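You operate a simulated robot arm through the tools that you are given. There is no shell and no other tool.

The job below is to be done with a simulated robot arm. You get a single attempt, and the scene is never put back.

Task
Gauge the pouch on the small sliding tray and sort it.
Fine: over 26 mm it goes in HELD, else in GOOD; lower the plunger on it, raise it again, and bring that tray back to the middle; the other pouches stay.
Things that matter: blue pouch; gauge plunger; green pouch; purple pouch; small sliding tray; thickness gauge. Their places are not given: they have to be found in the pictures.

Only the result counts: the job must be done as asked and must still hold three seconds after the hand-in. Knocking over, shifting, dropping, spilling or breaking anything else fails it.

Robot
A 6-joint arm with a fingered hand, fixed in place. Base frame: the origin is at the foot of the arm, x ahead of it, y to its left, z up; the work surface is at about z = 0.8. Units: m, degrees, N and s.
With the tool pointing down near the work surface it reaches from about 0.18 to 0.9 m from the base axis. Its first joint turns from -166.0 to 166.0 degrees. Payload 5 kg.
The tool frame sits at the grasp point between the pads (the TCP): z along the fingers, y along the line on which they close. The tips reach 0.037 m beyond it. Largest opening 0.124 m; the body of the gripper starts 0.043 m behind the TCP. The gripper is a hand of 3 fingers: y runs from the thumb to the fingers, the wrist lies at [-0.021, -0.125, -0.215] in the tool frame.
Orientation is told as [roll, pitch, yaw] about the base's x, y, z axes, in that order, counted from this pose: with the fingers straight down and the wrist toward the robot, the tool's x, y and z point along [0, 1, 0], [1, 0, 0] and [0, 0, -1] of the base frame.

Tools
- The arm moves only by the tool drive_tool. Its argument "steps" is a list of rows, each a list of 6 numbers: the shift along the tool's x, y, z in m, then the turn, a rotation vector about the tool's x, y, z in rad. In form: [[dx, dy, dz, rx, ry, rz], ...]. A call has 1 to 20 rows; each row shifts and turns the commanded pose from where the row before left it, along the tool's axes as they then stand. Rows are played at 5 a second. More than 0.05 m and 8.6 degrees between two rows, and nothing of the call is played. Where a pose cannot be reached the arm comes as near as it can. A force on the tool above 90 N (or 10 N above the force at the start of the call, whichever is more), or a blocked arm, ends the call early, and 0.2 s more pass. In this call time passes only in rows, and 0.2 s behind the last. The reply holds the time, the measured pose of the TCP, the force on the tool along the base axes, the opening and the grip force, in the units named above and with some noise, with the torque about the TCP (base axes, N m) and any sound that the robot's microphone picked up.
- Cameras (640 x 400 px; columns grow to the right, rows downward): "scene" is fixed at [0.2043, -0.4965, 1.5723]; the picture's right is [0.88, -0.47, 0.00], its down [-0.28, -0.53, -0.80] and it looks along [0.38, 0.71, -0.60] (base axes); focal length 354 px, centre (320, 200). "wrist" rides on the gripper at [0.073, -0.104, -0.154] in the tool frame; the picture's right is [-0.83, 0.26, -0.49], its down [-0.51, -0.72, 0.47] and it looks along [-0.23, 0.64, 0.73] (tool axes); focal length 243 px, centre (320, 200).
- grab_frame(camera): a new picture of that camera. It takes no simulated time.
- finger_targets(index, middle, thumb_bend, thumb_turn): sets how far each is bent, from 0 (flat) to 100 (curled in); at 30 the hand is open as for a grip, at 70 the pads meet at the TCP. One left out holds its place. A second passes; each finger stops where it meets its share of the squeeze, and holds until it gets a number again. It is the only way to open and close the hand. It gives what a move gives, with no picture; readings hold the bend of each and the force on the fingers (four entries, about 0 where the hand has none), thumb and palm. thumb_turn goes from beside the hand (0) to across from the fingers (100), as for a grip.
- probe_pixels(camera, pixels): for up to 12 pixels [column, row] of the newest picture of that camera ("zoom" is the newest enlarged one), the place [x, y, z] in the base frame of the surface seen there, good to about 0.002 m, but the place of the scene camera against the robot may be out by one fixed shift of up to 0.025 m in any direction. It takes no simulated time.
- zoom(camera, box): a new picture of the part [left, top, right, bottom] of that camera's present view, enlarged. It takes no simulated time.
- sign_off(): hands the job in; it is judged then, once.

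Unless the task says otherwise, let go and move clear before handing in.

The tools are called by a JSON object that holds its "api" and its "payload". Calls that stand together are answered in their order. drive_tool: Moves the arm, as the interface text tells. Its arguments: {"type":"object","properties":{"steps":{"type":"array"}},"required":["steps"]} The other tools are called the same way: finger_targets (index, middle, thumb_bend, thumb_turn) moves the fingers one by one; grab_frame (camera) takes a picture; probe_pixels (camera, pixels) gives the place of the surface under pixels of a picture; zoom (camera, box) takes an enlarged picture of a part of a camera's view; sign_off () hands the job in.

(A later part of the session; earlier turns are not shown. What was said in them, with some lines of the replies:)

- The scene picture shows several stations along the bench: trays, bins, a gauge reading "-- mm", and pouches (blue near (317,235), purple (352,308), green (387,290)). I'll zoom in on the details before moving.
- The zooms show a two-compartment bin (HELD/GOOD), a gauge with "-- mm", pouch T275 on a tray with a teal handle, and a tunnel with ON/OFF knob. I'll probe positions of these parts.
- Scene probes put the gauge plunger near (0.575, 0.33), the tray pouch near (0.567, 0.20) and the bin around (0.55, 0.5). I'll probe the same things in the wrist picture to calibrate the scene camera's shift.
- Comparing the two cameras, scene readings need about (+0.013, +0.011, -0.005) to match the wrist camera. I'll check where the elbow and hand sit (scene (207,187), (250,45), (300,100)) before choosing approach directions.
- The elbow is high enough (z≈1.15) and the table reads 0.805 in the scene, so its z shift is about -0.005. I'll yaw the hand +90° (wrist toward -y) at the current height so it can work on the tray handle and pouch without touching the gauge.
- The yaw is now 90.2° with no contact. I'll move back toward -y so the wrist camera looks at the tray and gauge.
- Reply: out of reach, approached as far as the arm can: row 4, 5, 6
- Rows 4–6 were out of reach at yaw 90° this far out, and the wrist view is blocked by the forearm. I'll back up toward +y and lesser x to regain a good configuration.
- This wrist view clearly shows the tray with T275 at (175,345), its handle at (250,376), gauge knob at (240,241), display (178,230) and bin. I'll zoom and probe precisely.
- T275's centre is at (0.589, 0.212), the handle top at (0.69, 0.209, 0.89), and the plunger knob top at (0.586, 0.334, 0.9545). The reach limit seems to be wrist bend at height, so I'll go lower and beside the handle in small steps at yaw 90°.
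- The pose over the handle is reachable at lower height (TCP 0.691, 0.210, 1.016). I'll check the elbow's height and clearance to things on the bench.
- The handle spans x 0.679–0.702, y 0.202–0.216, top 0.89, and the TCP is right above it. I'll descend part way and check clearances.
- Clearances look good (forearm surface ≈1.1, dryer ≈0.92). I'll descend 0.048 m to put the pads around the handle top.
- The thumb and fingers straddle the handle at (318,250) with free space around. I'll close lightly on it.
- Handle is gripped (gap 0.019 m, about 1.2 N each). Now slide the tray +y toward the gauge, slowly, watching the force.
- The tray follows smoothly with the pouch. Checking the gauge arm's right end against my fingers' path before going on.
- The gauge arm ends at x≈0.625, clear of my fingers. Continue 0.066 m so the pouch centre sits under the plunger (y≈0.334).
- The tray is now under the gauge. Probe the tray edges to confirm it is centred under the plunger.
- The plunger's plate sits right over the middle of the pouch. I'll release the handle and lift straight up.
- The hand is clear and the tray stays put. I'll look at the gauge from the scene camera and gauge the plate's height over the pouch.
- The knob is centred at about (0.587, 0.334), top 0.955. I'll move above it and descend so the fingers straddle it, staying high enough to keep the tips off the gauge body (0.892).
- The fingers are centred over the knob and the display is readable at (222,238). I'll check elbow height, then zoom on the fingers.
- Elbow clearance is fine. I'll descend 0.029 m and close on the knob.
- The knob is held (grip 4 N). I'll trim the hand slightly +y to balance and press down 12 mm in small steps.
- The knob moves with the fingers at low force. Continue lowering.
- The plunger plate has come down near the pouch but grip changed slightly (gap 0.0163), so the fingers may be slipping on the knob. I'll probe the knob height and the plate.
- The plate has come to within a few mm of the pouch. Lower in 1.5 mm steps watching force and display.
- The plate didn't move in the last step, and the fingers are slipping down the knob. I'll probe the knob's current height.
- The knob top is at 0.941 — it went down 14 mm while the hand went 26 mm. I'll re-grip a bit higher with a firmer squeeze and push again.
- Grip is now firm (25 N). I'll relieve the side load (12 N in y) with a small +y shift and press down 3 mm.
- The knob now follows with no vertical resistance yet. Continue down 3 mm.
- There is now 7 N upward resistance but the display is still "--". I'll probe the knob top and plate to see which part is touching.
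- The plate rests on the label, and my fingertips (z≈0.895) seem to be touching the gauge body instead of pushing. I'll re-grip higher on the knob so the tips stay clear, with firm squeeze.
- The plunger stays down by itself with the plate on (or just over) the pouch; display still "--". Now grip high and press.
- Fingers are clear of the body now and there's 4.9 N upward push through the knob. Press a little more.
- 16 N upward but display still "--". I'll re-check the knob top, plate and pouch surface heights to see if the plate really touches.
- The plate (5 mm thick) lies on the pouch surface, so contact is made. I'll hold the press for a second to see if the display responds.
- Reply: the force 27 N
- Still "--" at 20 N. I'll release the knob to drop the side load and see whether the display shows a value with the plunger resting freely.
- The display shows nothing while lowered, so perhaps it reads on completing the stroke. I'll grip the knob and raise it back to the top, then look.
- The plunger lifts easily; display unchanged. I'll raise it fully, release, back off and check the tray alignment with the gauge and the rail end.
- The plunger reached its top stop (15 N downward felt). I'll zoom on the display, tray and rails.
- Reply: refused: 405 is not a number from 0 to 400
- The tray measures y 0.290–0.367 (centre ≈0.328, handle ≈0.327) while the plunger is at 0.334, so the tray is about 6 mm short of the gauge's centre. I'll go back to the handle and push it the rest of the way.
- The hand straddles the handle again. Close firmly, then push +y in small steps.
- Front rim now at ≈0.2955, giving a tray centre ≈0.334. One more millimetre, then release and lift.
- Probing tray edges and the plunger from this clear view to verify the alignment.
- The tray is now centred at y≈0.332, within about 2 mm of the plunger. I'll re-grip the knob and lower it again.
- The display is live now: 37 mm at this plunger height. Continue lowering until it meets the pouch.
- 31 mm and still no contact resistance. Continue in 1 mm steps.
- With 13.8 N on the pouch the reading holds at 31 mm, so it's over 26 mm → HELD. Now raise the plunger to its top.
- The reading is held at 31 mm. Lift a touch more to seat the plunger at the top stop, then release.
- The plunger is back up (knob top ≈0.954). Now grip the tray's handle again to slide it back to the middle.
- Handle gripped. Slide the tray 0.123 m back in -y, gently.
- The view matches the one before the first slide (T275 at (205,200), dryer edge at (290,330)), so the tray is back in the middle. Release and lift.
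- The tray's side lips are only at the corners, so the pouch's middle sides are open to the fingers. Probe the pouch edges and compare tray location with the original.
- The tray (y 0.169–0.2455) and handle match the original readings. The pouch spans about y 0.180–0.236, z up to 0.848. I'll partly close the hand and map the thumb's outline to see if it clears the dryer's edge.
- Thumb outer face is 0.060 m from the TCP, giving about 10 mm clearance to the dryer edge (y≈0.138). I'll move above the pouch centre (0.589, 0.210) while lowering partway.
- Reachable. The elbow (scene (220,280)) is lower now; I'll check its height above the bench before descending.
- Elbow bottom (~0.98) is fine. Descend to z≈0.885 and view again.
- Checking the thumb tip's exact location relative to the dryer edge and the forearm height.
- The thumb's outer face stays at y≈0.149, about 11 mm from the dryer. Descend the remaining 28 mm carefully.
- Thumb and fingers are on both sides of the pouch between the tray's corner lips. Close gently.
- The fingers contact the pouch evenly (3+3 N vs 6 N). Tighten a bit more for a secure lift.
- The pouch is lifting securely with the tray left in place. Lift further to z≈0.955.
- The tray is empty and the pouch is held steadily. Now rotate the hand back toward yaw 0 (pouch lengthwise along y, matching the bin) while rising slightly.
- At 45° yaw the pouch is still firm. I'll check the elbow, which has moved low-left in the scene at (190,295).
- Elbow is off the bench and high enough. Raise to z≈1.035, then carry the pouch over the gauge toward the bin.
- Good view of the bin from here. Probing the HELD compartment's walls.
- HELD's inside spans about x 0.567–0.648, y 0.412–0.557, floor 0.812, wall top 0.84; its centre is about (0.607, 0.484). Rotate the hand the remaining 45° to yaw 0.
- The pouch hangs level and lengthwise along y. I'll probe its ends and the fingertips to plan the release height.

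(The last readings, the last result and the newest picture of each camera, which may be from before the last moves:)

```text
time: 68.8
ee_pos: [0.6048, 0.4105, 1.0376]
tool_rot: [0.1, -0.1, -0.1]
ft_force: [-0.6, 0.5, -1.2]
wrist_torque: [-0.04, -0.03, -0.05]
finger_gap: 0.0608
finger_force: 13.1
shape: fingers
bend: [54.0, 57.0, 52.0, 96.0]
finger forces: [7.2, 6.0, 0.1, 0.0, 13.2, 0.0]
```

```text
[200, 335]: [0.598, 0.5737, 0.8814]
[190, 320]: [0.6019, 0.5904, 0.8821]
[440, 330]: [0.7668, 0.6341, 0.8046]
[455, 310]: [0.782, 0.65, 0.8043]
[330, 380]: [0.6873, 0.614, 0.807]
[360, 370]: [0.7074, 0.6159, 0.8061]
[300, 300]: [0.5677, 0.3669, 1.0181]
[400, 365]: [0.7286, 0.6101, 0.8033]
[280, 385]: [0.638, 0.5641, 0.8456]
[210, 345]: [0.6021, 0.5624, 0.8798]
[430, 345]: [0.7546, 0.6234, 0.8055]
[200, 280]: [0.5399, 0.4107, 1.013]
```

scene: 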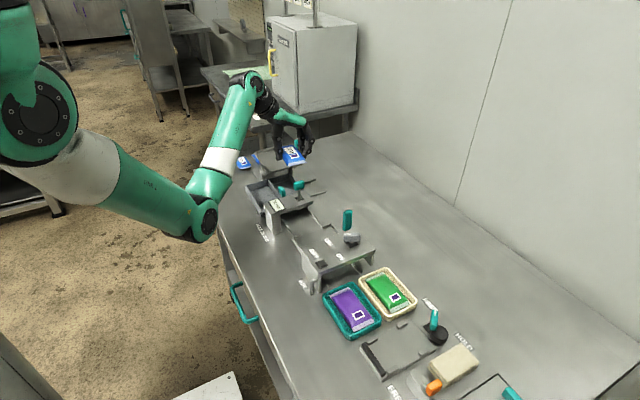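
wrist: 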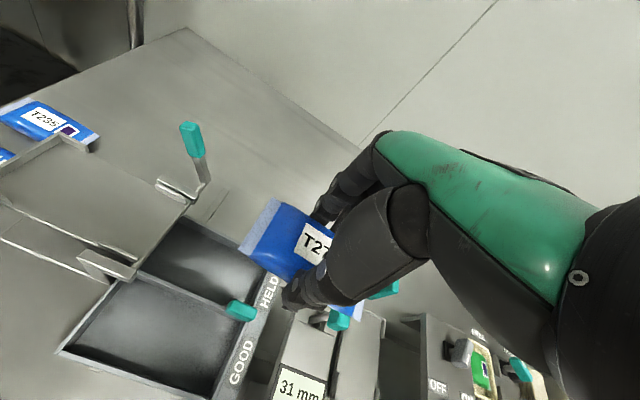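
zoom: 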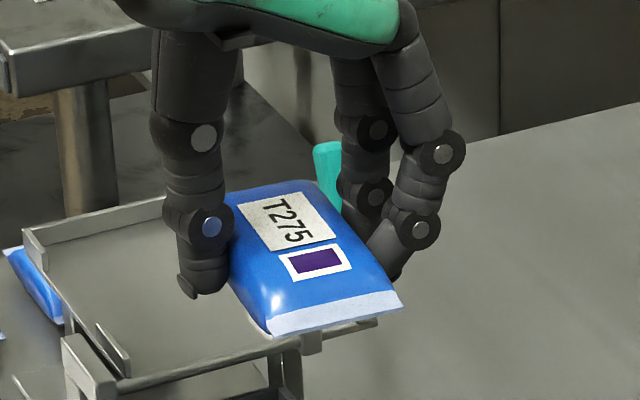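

The pouch spans TCP -0.06…+0.057 in y, sits ~4 mm toward -x of the TCP, and the fingertips are ~0.03 below the TCP. I'll move over the HELD centre and descend to z≈0.92 for a check.

{"api": "drive_tool", "payload": {"steps": [[0.024, 0.002, 0, 0, 0, 0], [0.024, 0.002, 0, 0, 0, 0], [0.024, 0.002, 0, 0, 0, 0], [0, 0, 0.03, 0, 0, 0], [0, 0, 0.03, 0, 0, 0], [0, 0, 0.03, 0, 0, 0], [0, 0, 0.028, 0, 0, 0]]}}

{"api": "grab_frame", "payload": {"camera": "wrist"}}

{"api": "zoom", "payload": {"camera": "scene", "box": [225, 110, 345, 220]}}

{"api": "zoom", "payload": {"camera": "wrist", "box": [100, 150, 400, 400]}}

```text
time: 70.4
ee_pos: [0.6108, 0.4822, 0.9197]
tool_rot: [0.0, -0.1, -0.1]
ft_force: [1.4, 0.0, -0.8]
wrist_torque: [0.0, -0.11, 0.07]
finger_gap: 0.0603
finger_force: 13.3
shape: fingers
bend: [54.0, 56.0, 53.0, 96.0]
finger forces: [7.5, 6.9, 0.0, 0.0, 12.8, 0.0]
```

```text
taken
```

wrist: 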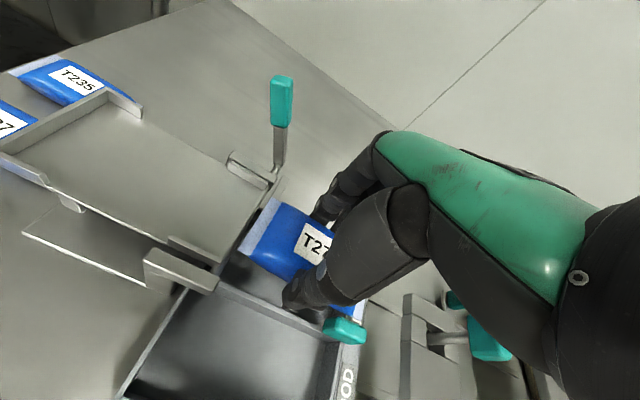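

```text
3.64 times, centred on (285, 165) of scene
```

zoom: 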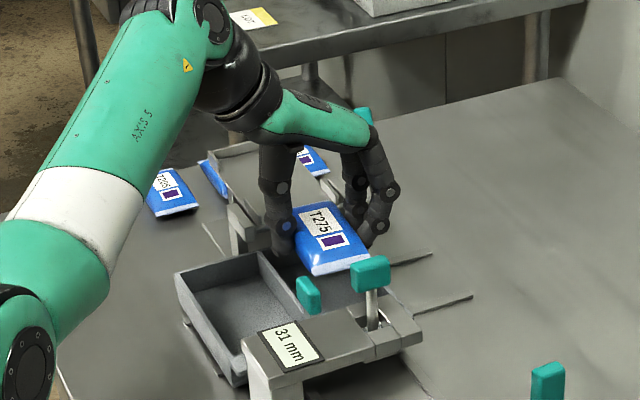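

```text
1.60 times, centred on (250, 275) of wrist
```

zoom: 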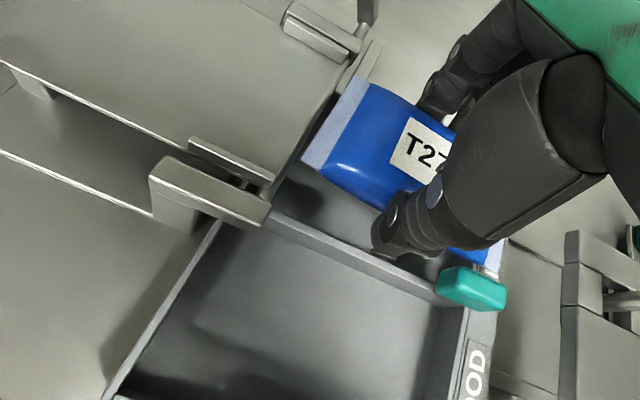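

A slight force change (wrist torque -0.11) suggests checking clearance between the pouch's far end and the tilting table's front edge. Probing both.

{"api": "probe_pixels", "payload": {"camera": "zoom", "pixels": [[355, 80], [312, 155], [335, 118], [345, 65], [330, 100], [275, 185], [262, 210], [355, 60], [300, 150], [285, 165], [375, 245], [400, 255]]}}

{"api": "zoom", "payload": {"camera": "wrist", "box": [210, 150, 330, 250]}}

{"api": "zoom", "payload": {"camera": "scene", "box": [265, 140, 325, 190]}}

```text
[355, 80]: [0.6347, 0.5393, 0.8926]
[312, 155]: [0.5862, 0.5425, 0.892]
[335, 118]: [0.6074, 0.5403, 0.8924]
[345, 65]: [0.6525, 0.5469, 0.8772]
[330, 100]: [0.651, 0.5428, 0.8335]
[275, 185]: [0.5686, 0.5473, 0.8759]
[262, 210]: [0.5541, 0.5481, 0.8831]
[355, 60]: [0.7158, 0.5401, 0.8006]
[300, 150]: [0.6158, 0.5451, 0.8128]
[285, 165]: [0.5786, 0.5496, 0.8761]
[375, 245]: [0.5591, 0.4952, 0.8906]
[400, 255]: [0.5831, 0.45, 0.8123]
```

```text
4.00 times, centred on (270, 200) of wrist
```

zoom: 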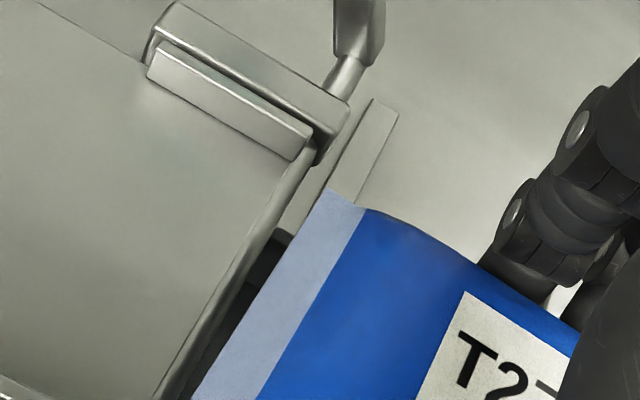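

```text
8.00 times, centred on (295, 165) of scene
```

zoom: 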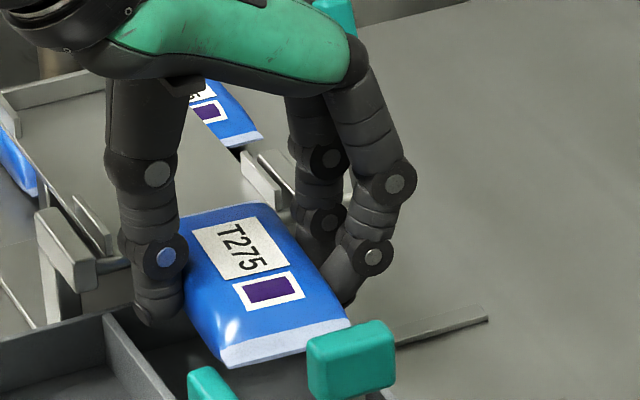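

The far end clears the table edge by ~7 mm (0.541 vs 0.548). Probe the near end and gauge/bin-front clearances.

{"api": "probe_pixels", "payload": {"camera": "zoom", "pixels": [[228, 362], [345, 322], [290, 340], [285, 352], [300, 330], [150, 310], [160, 300], [335, 295], [350, 285], [130, 345], [200, 375], [350, 340]]}}

{"api": "zoom", "payload": {"camera": "wrist", "box": [270, 230, 430, 370]}}

{"api": "probe_pixels", "payload": {"camera": "zoom", "pixels": [[365, 300], [350, 325], [370, 280], [340, 310], [80, 300], [60, 290], [300, 370], [240, 330], [380, 250], [100, 315]]}}

```text
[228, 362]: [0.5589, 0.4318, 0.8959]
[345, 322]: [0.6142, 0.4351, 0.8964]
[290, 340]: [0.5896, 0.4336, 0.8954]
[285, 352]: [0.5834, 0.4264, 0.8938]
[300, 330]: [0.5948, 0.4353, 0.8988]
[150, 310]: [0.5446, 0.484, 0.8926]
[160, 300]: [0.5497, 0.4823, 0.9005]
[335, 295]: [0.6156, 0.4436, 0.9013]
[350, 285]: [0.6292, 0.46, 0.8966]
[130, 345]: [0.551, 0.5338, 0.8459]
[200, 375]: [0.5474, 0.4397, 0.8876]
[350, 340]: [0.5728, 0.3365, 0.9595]
```

```text
2.86 times, centred on (350, 300) of wrist
```

zoom: 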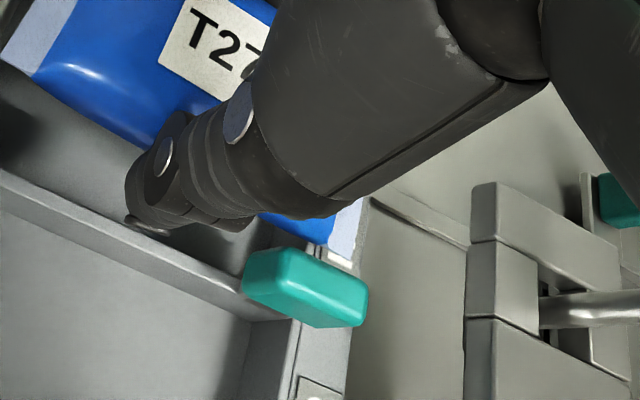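

```text
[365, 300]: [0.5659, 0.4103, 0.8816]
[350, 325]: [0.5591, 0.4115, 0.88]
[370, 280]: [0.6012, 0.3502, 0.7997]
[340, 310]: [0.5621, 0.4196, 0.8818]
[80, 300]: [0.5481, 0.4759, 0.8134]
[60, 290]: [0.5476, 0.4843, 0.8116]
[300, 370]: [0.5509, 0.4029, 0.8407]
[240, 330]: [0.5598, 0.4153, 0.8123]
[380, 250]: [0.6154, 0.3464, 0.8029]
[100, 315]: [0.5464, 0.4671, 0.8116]
```

Near end is at y≈0.436; the bin's knob (x up to ~0.571, y up to 0.444) is close to the pouch's left side (x≈0.572). I'll shift +x 7 mm and -y 4 mm to centre it, then descend 28 mm.

{"api": "drive_tool", "payload": {"steps": [[-0.004, 0.007, 0, 0, 0, 0], [0, 0, 0.014, 0, 0, 0], [0, 0, 0.014, 0, 0, 0]]}}

{"api": "grab_frame", "payload": {"camera": "wrist"}}

{"api": "grab_frame", "payload": {"camera": "scene"}}

{"api": "zoom", "payload": {"camera": "scene", "box": [255, 140, 325, 200]}}

{"api": "zoom", "payload": {"camera": "wrist", "box": [200, 160, 400, 360]}}

```text
time: 71.2
ee_pos: [0.6179, 0.4796, 0.8915]
tool_rot: [0.0, -0.1, 0.1]
ft_force: [0.6, -0.2, -1.1]
wrist_torque: [-0.04, 0.0, -0.04]
finger_gap: 0.0603
finger_force: 13.3
shape: fingers
bend: [54.0, 57.0, 53.0, 96.0]
finger forces: [7.3, 5.9, 0.0, 0.0, 13.3, 0.1]
```

```text
taken
```

wrist: 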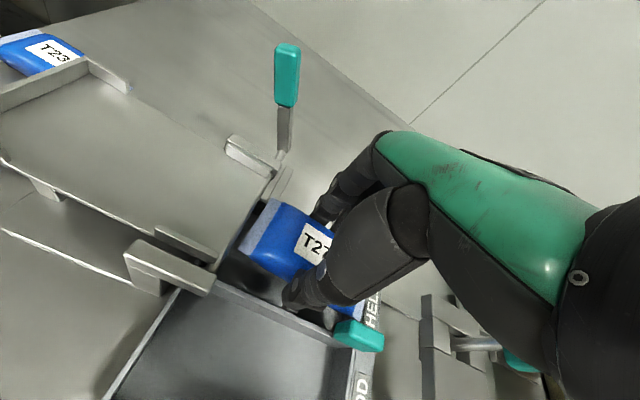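

```text
taken
```

scene: 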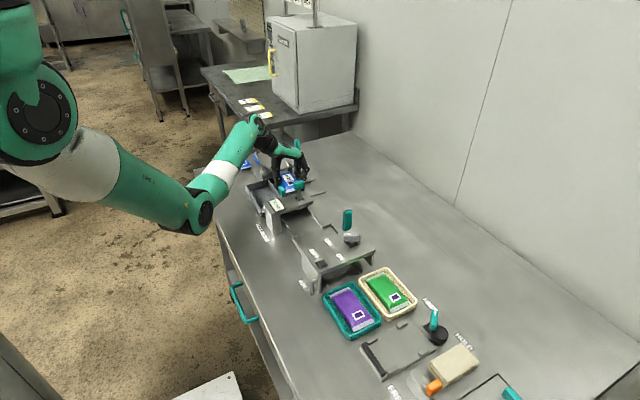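

```text
6.67 times, centred on (290, 170) of scene
```

zoom: 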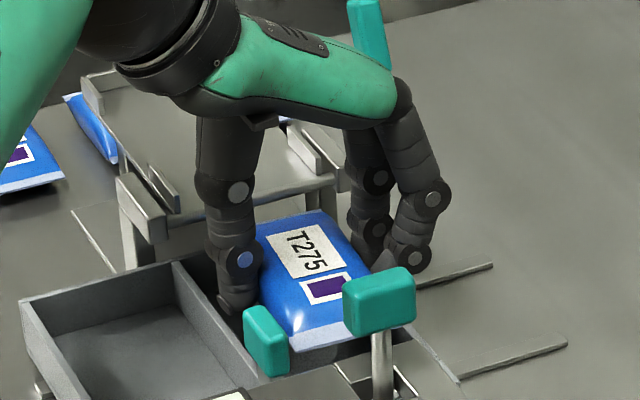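

```text
2.00 times, centred on (300, 260) of wrist
```

zoom: 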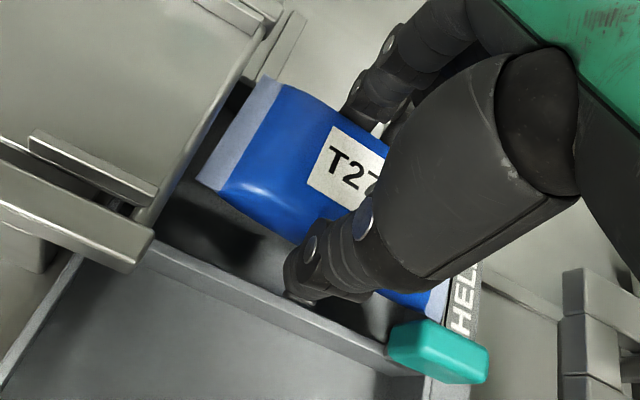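

The pouch is over the HELD compartment. Probe the thumb tip, divider, right wall and fingertips.

{"api": "probe_pixels", "payload": {"camera": "zoom", "pixels": [[300, 295], [290, 285], [230, 290], [260, 305], [350, 340], [205, 180], [272, 85], [405, 335], [440, 290], [360, 95], [355, 115], [460, 270]]}}

{"api": "probe_pixels", "payload": {"camera": "scene", "pixels": [[289, 185], [291, 188], [317, 178], [320, 190], [323, 193], [316, 184], [318, 187], [322, 197], [290, 182], [281, 184]]}}

{"api": "zoom", "payload": {"camera": "scene", "box": [295, 165, 335, 205]}}

```text
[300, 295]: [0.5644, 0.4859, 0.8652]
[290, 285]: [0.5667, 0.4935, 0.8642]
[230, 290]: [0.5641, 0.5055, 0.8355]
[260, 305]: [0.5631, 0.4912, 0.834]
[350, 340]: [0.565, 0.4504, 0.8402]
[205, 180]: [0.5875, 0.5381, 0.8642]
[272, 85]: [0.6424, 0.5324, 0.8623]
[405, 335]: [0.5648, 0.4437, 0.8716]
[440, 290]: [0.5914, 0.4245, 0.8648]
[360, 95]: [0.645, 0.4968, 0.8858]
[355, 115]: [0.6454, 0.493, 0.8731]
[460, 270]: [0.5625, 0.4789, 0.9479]
```

```text
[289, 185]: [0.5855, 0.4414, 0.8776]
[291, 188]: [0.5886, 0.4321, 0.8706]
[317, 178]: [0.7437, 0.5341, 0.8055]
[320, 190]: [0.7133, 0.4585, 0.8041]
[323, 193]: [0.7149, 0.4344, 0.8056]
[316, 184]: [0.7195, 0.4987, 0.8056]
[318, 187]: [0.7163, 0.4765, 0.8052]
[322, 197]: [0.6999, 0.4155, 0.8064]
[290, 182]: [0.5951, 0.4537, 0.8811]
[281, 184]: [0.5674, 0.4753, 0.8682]
```

```text
10.00 times, centred on (315, 185) of scene
```

zoom: 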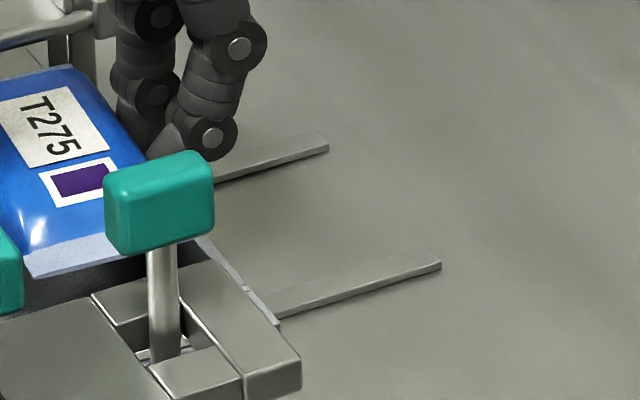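

Pouch sits x 0.5875–0.642; HELD inner is ~0.567–0.648, so I'll shift -x 5 mm and lower ~16 mm so the tips stay just above the wall tops.

{"api": "drive_tool", "payload": {"steps": [[0, -0.005, 0, 0, 0, 0], [0, 0, 0.006, 0, 0, 0], [0, 0, 0.005, 0, 0, 0], [0, 0, 0.004, 0, 0, 0]]}}

{"api": "zoom", "payload": {"camera": "wrist", "box": [200, 160, 400, 360]}}

{"api": "probe_pixels", "payload": {"camera": "zoom", "pixels": [[300, 295], [290, 285], [205, 180], [272, 85], [440, 290], [300, 300], [355, 115], [260, 310]]}}

{"api": "zoom", "payload": {"camera": "scene", "box": [255, 150, 325, 200]}}

```text
time: 72.2
ee_pos: [0.6143, 0.4799, 0.8811]
tool_rot: [0.3, -0.5, -0.1]
ft_force: [-2.4, -4.1, 28.1]
wrist_torque: [0.21, -1.04, -0.15]
finger_gap: 0.0603
finger_force: 28.0
shape: fingers
bend: [55.0, 57.0, 53.0, 96.0]
finger forces: [37.0, 5.6, 0.0, 0.0, 13.9, 0.0]
```

```text
2.00 times, centred on (300, 260) of wrist
```

zoom: 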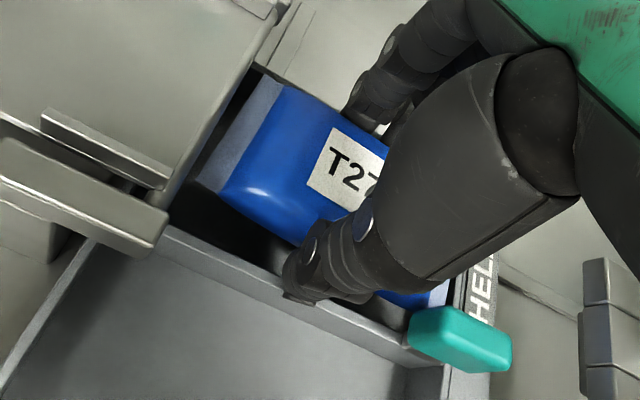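

```text
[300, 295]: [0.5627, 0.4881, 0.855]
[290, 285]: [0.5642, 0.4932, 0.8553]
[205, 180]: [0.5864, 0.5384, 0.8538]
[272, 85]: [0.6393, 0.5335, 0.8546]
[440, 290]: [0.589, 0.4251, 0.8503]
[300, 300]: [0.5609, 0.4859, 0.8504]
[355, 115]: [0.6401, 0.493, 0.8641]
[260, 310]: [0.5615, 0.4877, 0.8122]
```

```text
8.00 times, centred on (290, 175) of scene
```

zoom: 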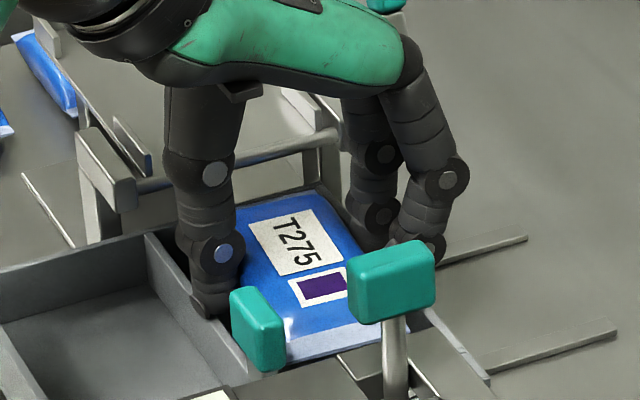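

At TCP z 0.881 the index tip touched the right wall's top (28 N up), so I must not go lower. I'll back up 10 mm at once and check that nothing moved.

{"api": "drive_tool", "payload": {"steps": [[0, 0, -0.005, 0, 0, 0], [0, 0, -0.006, 0, 0, 0]]}}

{"api": "grab_frame", "payload": {"camera": "wrist"}}

{"api": "zoom", "payload": {"camera": "wrist", "box": [200, 160, 400, 360]}}

{"api": "zoom", "payload": {"camera": "scene", "box": [255, 150, 325, 200]}}

```text
time: 72.8
ee_pos: [0.6118, 0.4772, 0.8854]
tool_rot: [-0.1, 0.2, 0.0]
ft_force: [0.2, -0.1, -1.4]
wrist_torque: [0.0, -0.02, 0.02]
finger_gap: 0.0606
finger_force: 13.3
shape: fingers
bend: [54.0, 57.0, 53.0, 96.0]
finger forces: [7.1, 6.2, 0.1, 0.1, 13.0, 0.0]
```

```text
taken
```

wrist: 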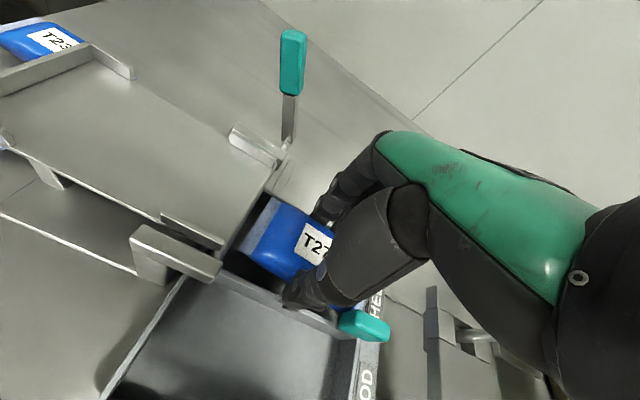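

```text
2.00 times, centred on (300, 260) of wrist
```

zoom: 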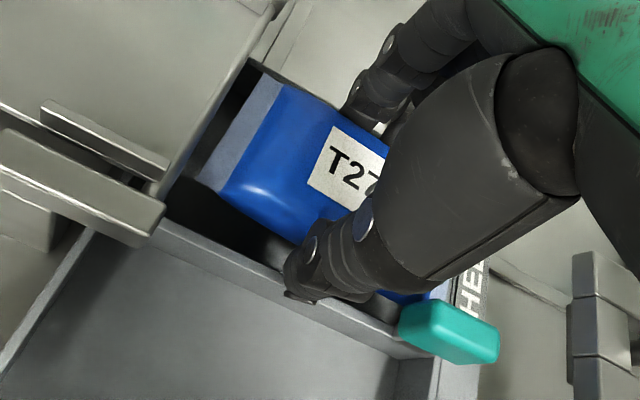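

```text
8.00 times, centred on (290, 175) of scene
```

zoom: 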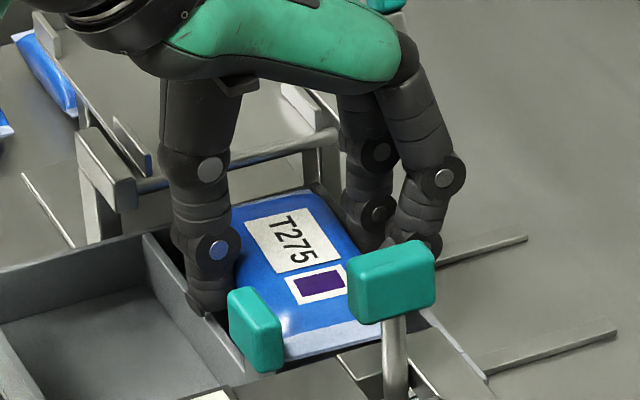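

Contact-free again and the bin hasn't moved (divider corner at the same pixel). I'll tilt the hand ~5° to raise the finger side, then lower a few mm and release gently.

{"api": "drive_tool", "payload": {"steps": [[0, 0, 0, -0.045, 0, 0], [0, 0, 0, -0.045, 0, 0], [0, 0, 0.002, 0, 0, 0], [0, 0, 0.002, 0, 0, 0]]}}

{"api": "zoom", "payload": {"camera": "wrist", "box": [200, 160, 400, 360]}}

{"api": "probe_pixels", "payload": {"camera": "zoom", "pixels": [[300, 295], [290, 285], [205, 180], [272, 85], [430, 290], [225, 260], [355, 115], [240, 290]]}}

{"api": "zoom", "payload": {"camera": "scene", "box": [255, 150, 325, 200]}}

```text
time: 73.8
ee_pos: [0.6124, 0.4795, 0.8841]
tool_rot: [0.1, -5.3, 0.0]
ft_force: [-1.7, -1.1, 6.6]
wrist_torque: [0.05, 0.44, 0.09]
finger_gap: 0.0608
finger_force: 16.0
shape: fingers
bend: [55.0, 57.0, 53.0, 97.0]
finger forces: [6.5, 5.6, 0.1, 0.2, 20.0, 0.1]
```

```text
2.00 times, centred on (300, 260) of wrist
```

zoom: 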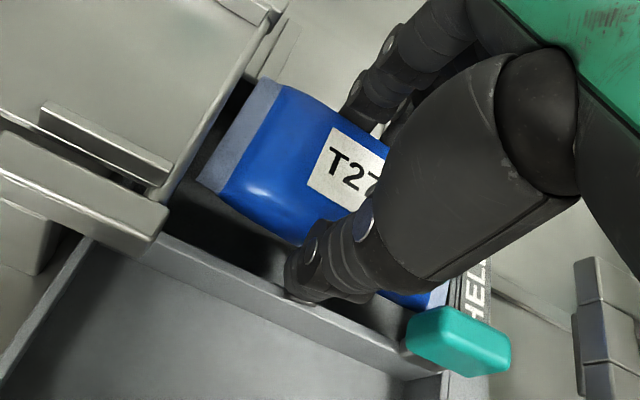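

```text
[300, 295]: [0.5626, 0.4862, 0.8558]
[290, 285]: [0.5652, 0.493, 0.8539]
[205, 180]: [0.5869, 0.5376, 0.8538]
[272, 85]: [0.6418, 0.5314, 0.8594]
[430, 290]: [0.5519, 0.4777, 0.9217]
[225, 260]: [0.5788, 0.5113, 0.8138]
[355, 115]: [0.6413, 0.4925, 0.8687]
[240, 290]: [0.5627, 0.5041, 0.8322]
```

```text
8.00 times, centred on (290, 175) of scene
```

zoom: 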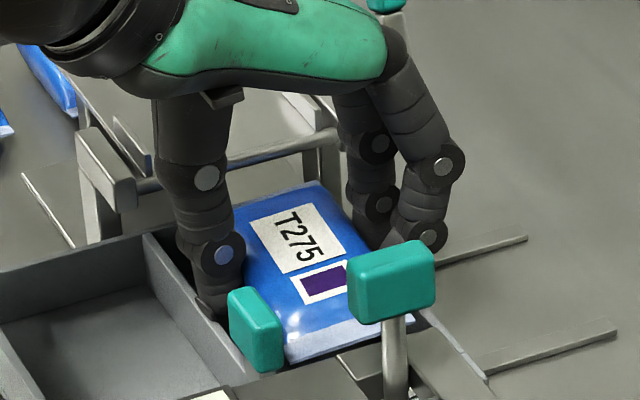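

The tilt just brought the thumb onto the divider (6.6 N), so it gives no gain. I'll raise, undo the tilt, and release from just above the walls.

{"api": "drive_tool", "payload": {"steps": [[0, 0, -0.005, 0, 0, 0], [0, 0, 0, 0.045, 0, 0], [0, 0, 0, 0.045, 0, 0], [0, 0, 0.002, 0, 0, 0], [0, 0, 0, 0, 0, 0]]}}

{"api": "zoom", "payload": {"camera": "wrist", "box": [200, 160, 400, 360]}}

{"api": "probe_pixels", "payload": {"camera": "zoom", "pixels": [[205, 180], [272, 85], [430, 290], [230, 260], [355, 115], [240, 290], [320, 325], [440, 300]]}}

```text
time: 75.0
ee_pos: [0.613, 0.4791, 0.8863]
tool_rot: [0.0, 0.0, 0.0]
ft_force: [-0.2, -0.1, -0.1]
wrist_torque: [0.0, 0.0, 0.01]
finger_gap: 0.0607
finger_force: 12.7
shape: fingers
bend: [55.0, 57.0, 53.0, 96.0]
finger forces: [7.1, 5.6, 0.1, 0.0, 12.8, 0.0]
```

```text
2.00 times, centred on (300, 260) of wrist
```

zoom: 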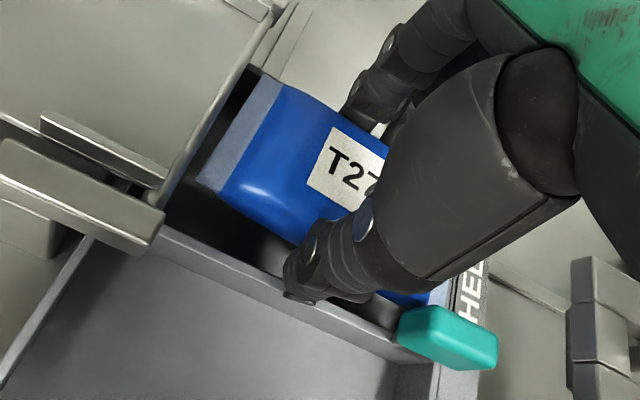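

```text
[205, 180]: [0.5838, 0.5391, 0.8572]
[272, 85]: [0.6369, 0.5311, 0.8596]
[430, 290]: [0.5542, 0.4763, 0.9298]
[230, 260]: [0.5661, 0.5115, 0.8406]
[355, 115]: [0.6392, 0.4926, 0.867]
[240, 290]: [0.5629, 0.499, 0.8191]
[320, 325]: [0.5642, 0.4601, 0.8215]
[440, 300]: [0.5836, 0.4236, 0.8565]
```

The pouch is centred over HELD (x 0.584–0.637, y 0.424–0.538), free of contact. Release gradually.

{"api": "finger_targets", "payload": {"index": 56, "middle": 58, "thumb_bend": 54}}

{"api": "finger_targets", "payload": {"index": 53, "middle": 55, "thumb_bend": 51}}

{"api": "grab_frame", "payload": {"camera": "wrist"}}

{"api": "zoom", "payload": {"camera": "scene", "box": [255, 150, 325, 200]}}

```text
time: 76.0
ee_pos: [0.6136, 0.4787, 0.8869]
tool_rot: [0.1, 0.0, 0.0]
ft_force: [-0.7, 0.3, -0.9]
wrist_torque: [0.01, -0.02, -0.02]
finger_gap: 0.0622
finger_force: 4.4
shape: fingers
bend: [54.0, 55.0, 51.0, 97.0]
finger forces: [2.5, 2.5, 0.0, 0.0, 5.0, 0.0]
```

```text
time: 77.0
ee_pos: [0.6125, 0.4782, 0.8864]
tool_rot: [0.0, 0.0, 0.0]
ft_force: [0.5, 0.1, -1.0]
wrist_torque: [-0.01, 0.01, -0.03]
finger_gap: 0.0641
finger_force: 1.4
shape: fingers
bend: [53.0, 54.0, 50.0, 97.0]
finger forces: [0.3, 1.4, 0.0, 0.1, 1.5, 0.0]
```

```text
taken
```

wrist: 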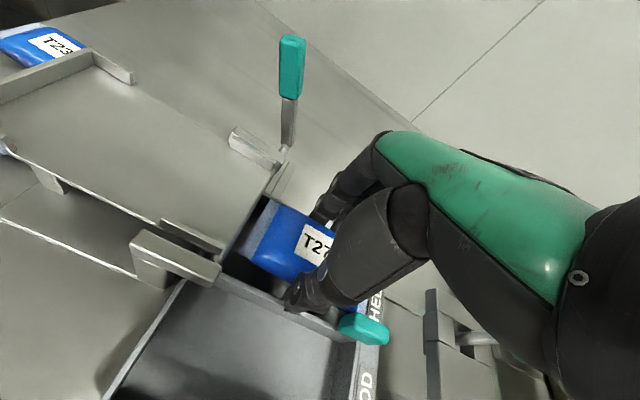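

```text
8.00 times, centred on (290, 175) of scene
```

zoom: 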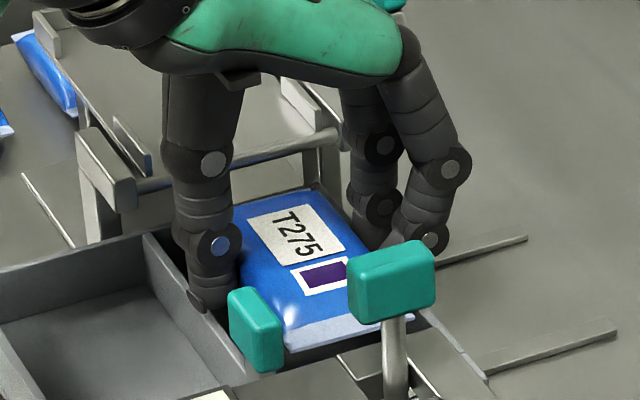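

The pouch is sliding down slowly between the fingers. Ease off a little more.

{"api": "finger_targets", "payload": {"index": 52, "middle": 53, "thumb_bend": 50}}

{"api": "zoom", "payload": {"camera": "wrist", "box": [200, 160, 400, 360]}}

{"api": "zoom", "payload": {"camera": "scene", "box": [255, 150, 325, 200]}}

```text
time: 78.0
ee_pos: [0.6114, 0.4781, 0.8866]
tool_rot: [0.0, 0.0, 0.0]
ft_force: [0.3, 0.4, -0.7]
wrist_torque: [-0.01, -0.01, -0.02]
finger_gap: 0.065
finger_force: 0.0
shape: fingers
bend: [52.0, 53.0, 50.0, 97.0]
finger forces: [0.0, 0.0, 0.0, 0.0, 0.1, 0.1]
```

```text
2.00 times, centred on (300, 260) of wrist
```

zoom: 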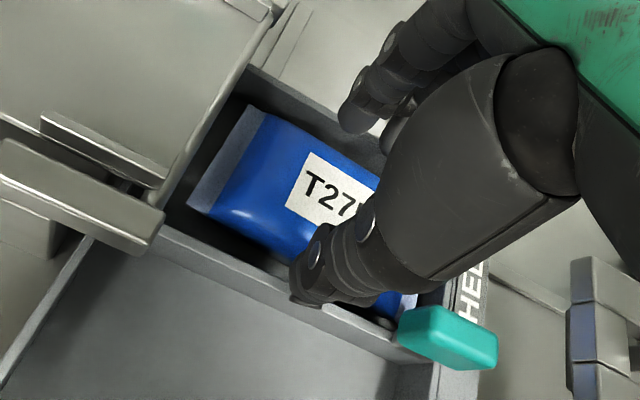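

```text
8.00 times, centred on (290, 175) of scene
```

zoom: 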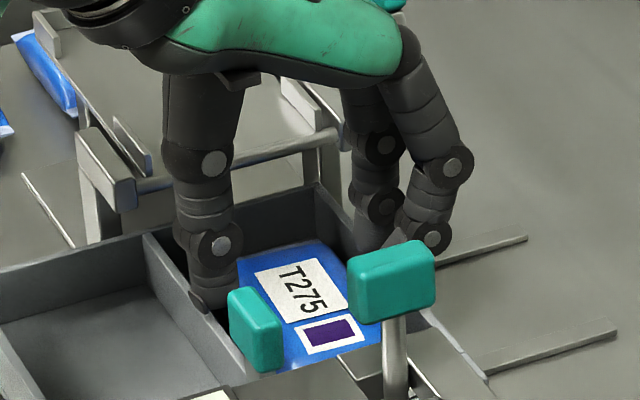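

The pouch has settled flat in the HELD compartment. Open slightly more and lift straight up clear.

{"api": "finger_targets", "payload": {"index": 48, "middle": 48, "thumb_bend": 47}}

{"api": "drive_tool", "payload": {"steps": [[0, 0, -0.015, 0, 0, 0], [0, 0, -0.03, 0, 0, 0], [0, 0, -0.04, 0, 0, 0], [0, 0, -0.04, 0, 0, 0], [0, 0, -0.04, 0, 0, 0], [0, 0, -0.04, 0, 0, 0]]}}

{"api": "grab_frame", "payload": {"camera": "scene"}}

{"api": "grab_frame", "payload": {"camera": "wrist"}}

```text
time: 79.0
ee_pos: [0.6127, 0.4777, 0.8873]
tool_rot: [0.1, 0.0, -0.1]
ft_force: [-0.2, -0.6, 0.4]
wrist_torque: [-0.01, 0.0, 0.0]
finger_gap: 0.0749
finger_force: 0.1
shape: fingers
bend: [48.0, 48.0, 47.0, 97.0]
finger forces: [0.1, 0.0, 0.0, 0.0, 0.1, 0.1]
```

```text
time: 80.4
ee_pos: [0.6101, 0.4791, 1.0919]
tool_rot: [0.0, 0.0, -0.1]
ft_force: [0.2, 0.2, -1.2]
wrist_torque: [0.02, -0.01, 0.01]
finger_gap: 0.0748
finger_force: 0.1
shape: fingers
bend: [48.0, 48.0, 47.0, 97.0]
finger forces: [0.0, 0.1, 0.0, 0.1, 0.0, 0.1]
```

```text
taken
```

scene: 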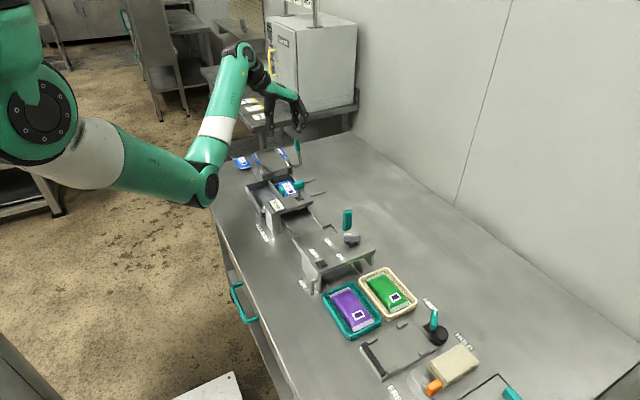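

```text
taken
```

wrist: 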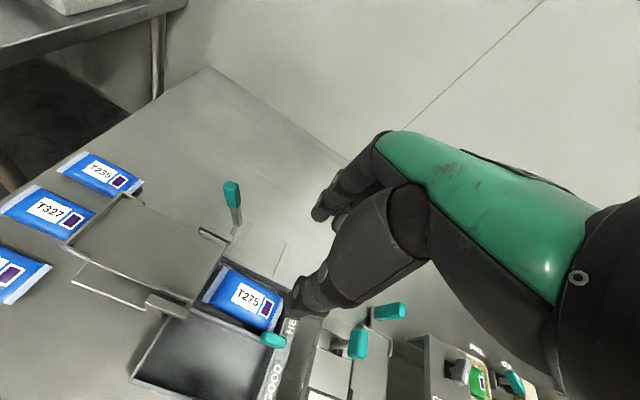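

Verify everything: the pouch in HELD, the plunger height, the tray's position, and the bin.

{"api": "zoom", "payload": {"camera": "scene", "box": [240, 150, 368, 250]}}

{"api": "probe_pixels", "payload": {"camera": "scene", "pixels": [[347, 212], [347, 225], [299, 184], [282, 190], [277, 204], [297, 145], [306, 234], [317, 238], [300, 190]]}}

{"api": "zoom", "payload": {"camera": "wrist", "box": [120, 220, 420, 400]}}

```text
4.00 times, centred on (304, 200) of scene
```

zoom: 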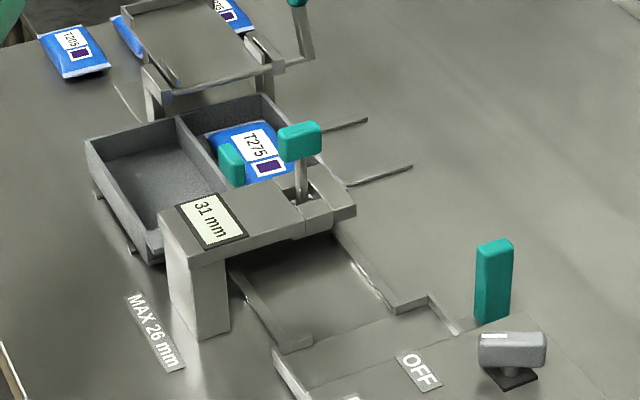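

```text
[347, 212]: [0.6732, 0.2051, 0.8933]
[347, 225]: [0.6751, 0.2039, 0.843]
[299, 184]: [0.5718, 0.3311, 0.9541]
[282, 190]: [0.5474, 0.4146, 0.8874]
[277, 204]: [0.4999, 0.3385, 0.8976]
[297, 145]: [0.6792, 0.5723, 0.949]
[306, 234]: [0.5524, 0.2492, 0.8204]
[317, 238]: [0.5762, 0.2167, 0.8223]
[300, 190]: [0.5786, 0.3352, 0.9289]
```

```text
2.13 times, centred on (270, 310) of wrist
```

zoom: 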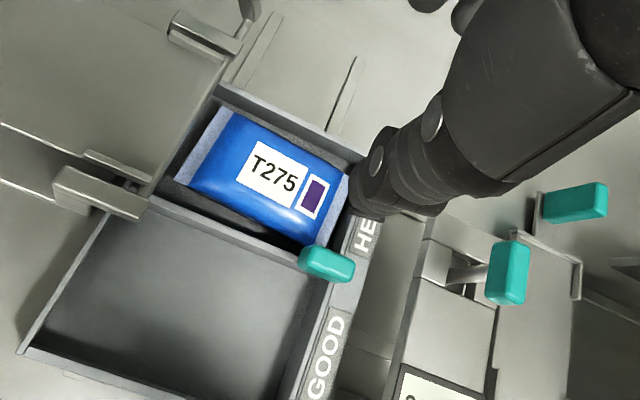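

T275 lies in HELD after reading 31 mm on the gauge. The plunger is up (0.954), and the tray handle and bin probe within a few millimetres of their starting positions. The hand is clear above everything, so I'm handing in.

{"api": "sign_off", "payload": {}}

```text
The job is handed in.
```

The pouch on the small sliding tray (T275) measured 31 mm, over the 26 mm limit, so it is now in HELD. I've handed the job in.

- **Measuring:** My first press gave no reading because the tray was about 6 mm short of the gauge's centre. I moved it the rest of the way and pressed again. The display settled at 31 mm and kept that value after I raised the plunger.
- **Tray and plunger:** The tray is back where it started, which I took to be the middle; its handle reads within about 3 mm of the first reading. The plunger is fully up.
- **Placing the pouch:** The fingers were too wide to fit inside the HELD side, so I let the pouch slide down about 3 cm from just above the walls. It landed flat inside.
- **Bin contact:** While lowering the pouch, a finger touched the top of the bin wall (about 28 N) and later the thumb touched the divider (about 7 N). The bin did not move.
- **Other pouches:** I didn't touch any of them.
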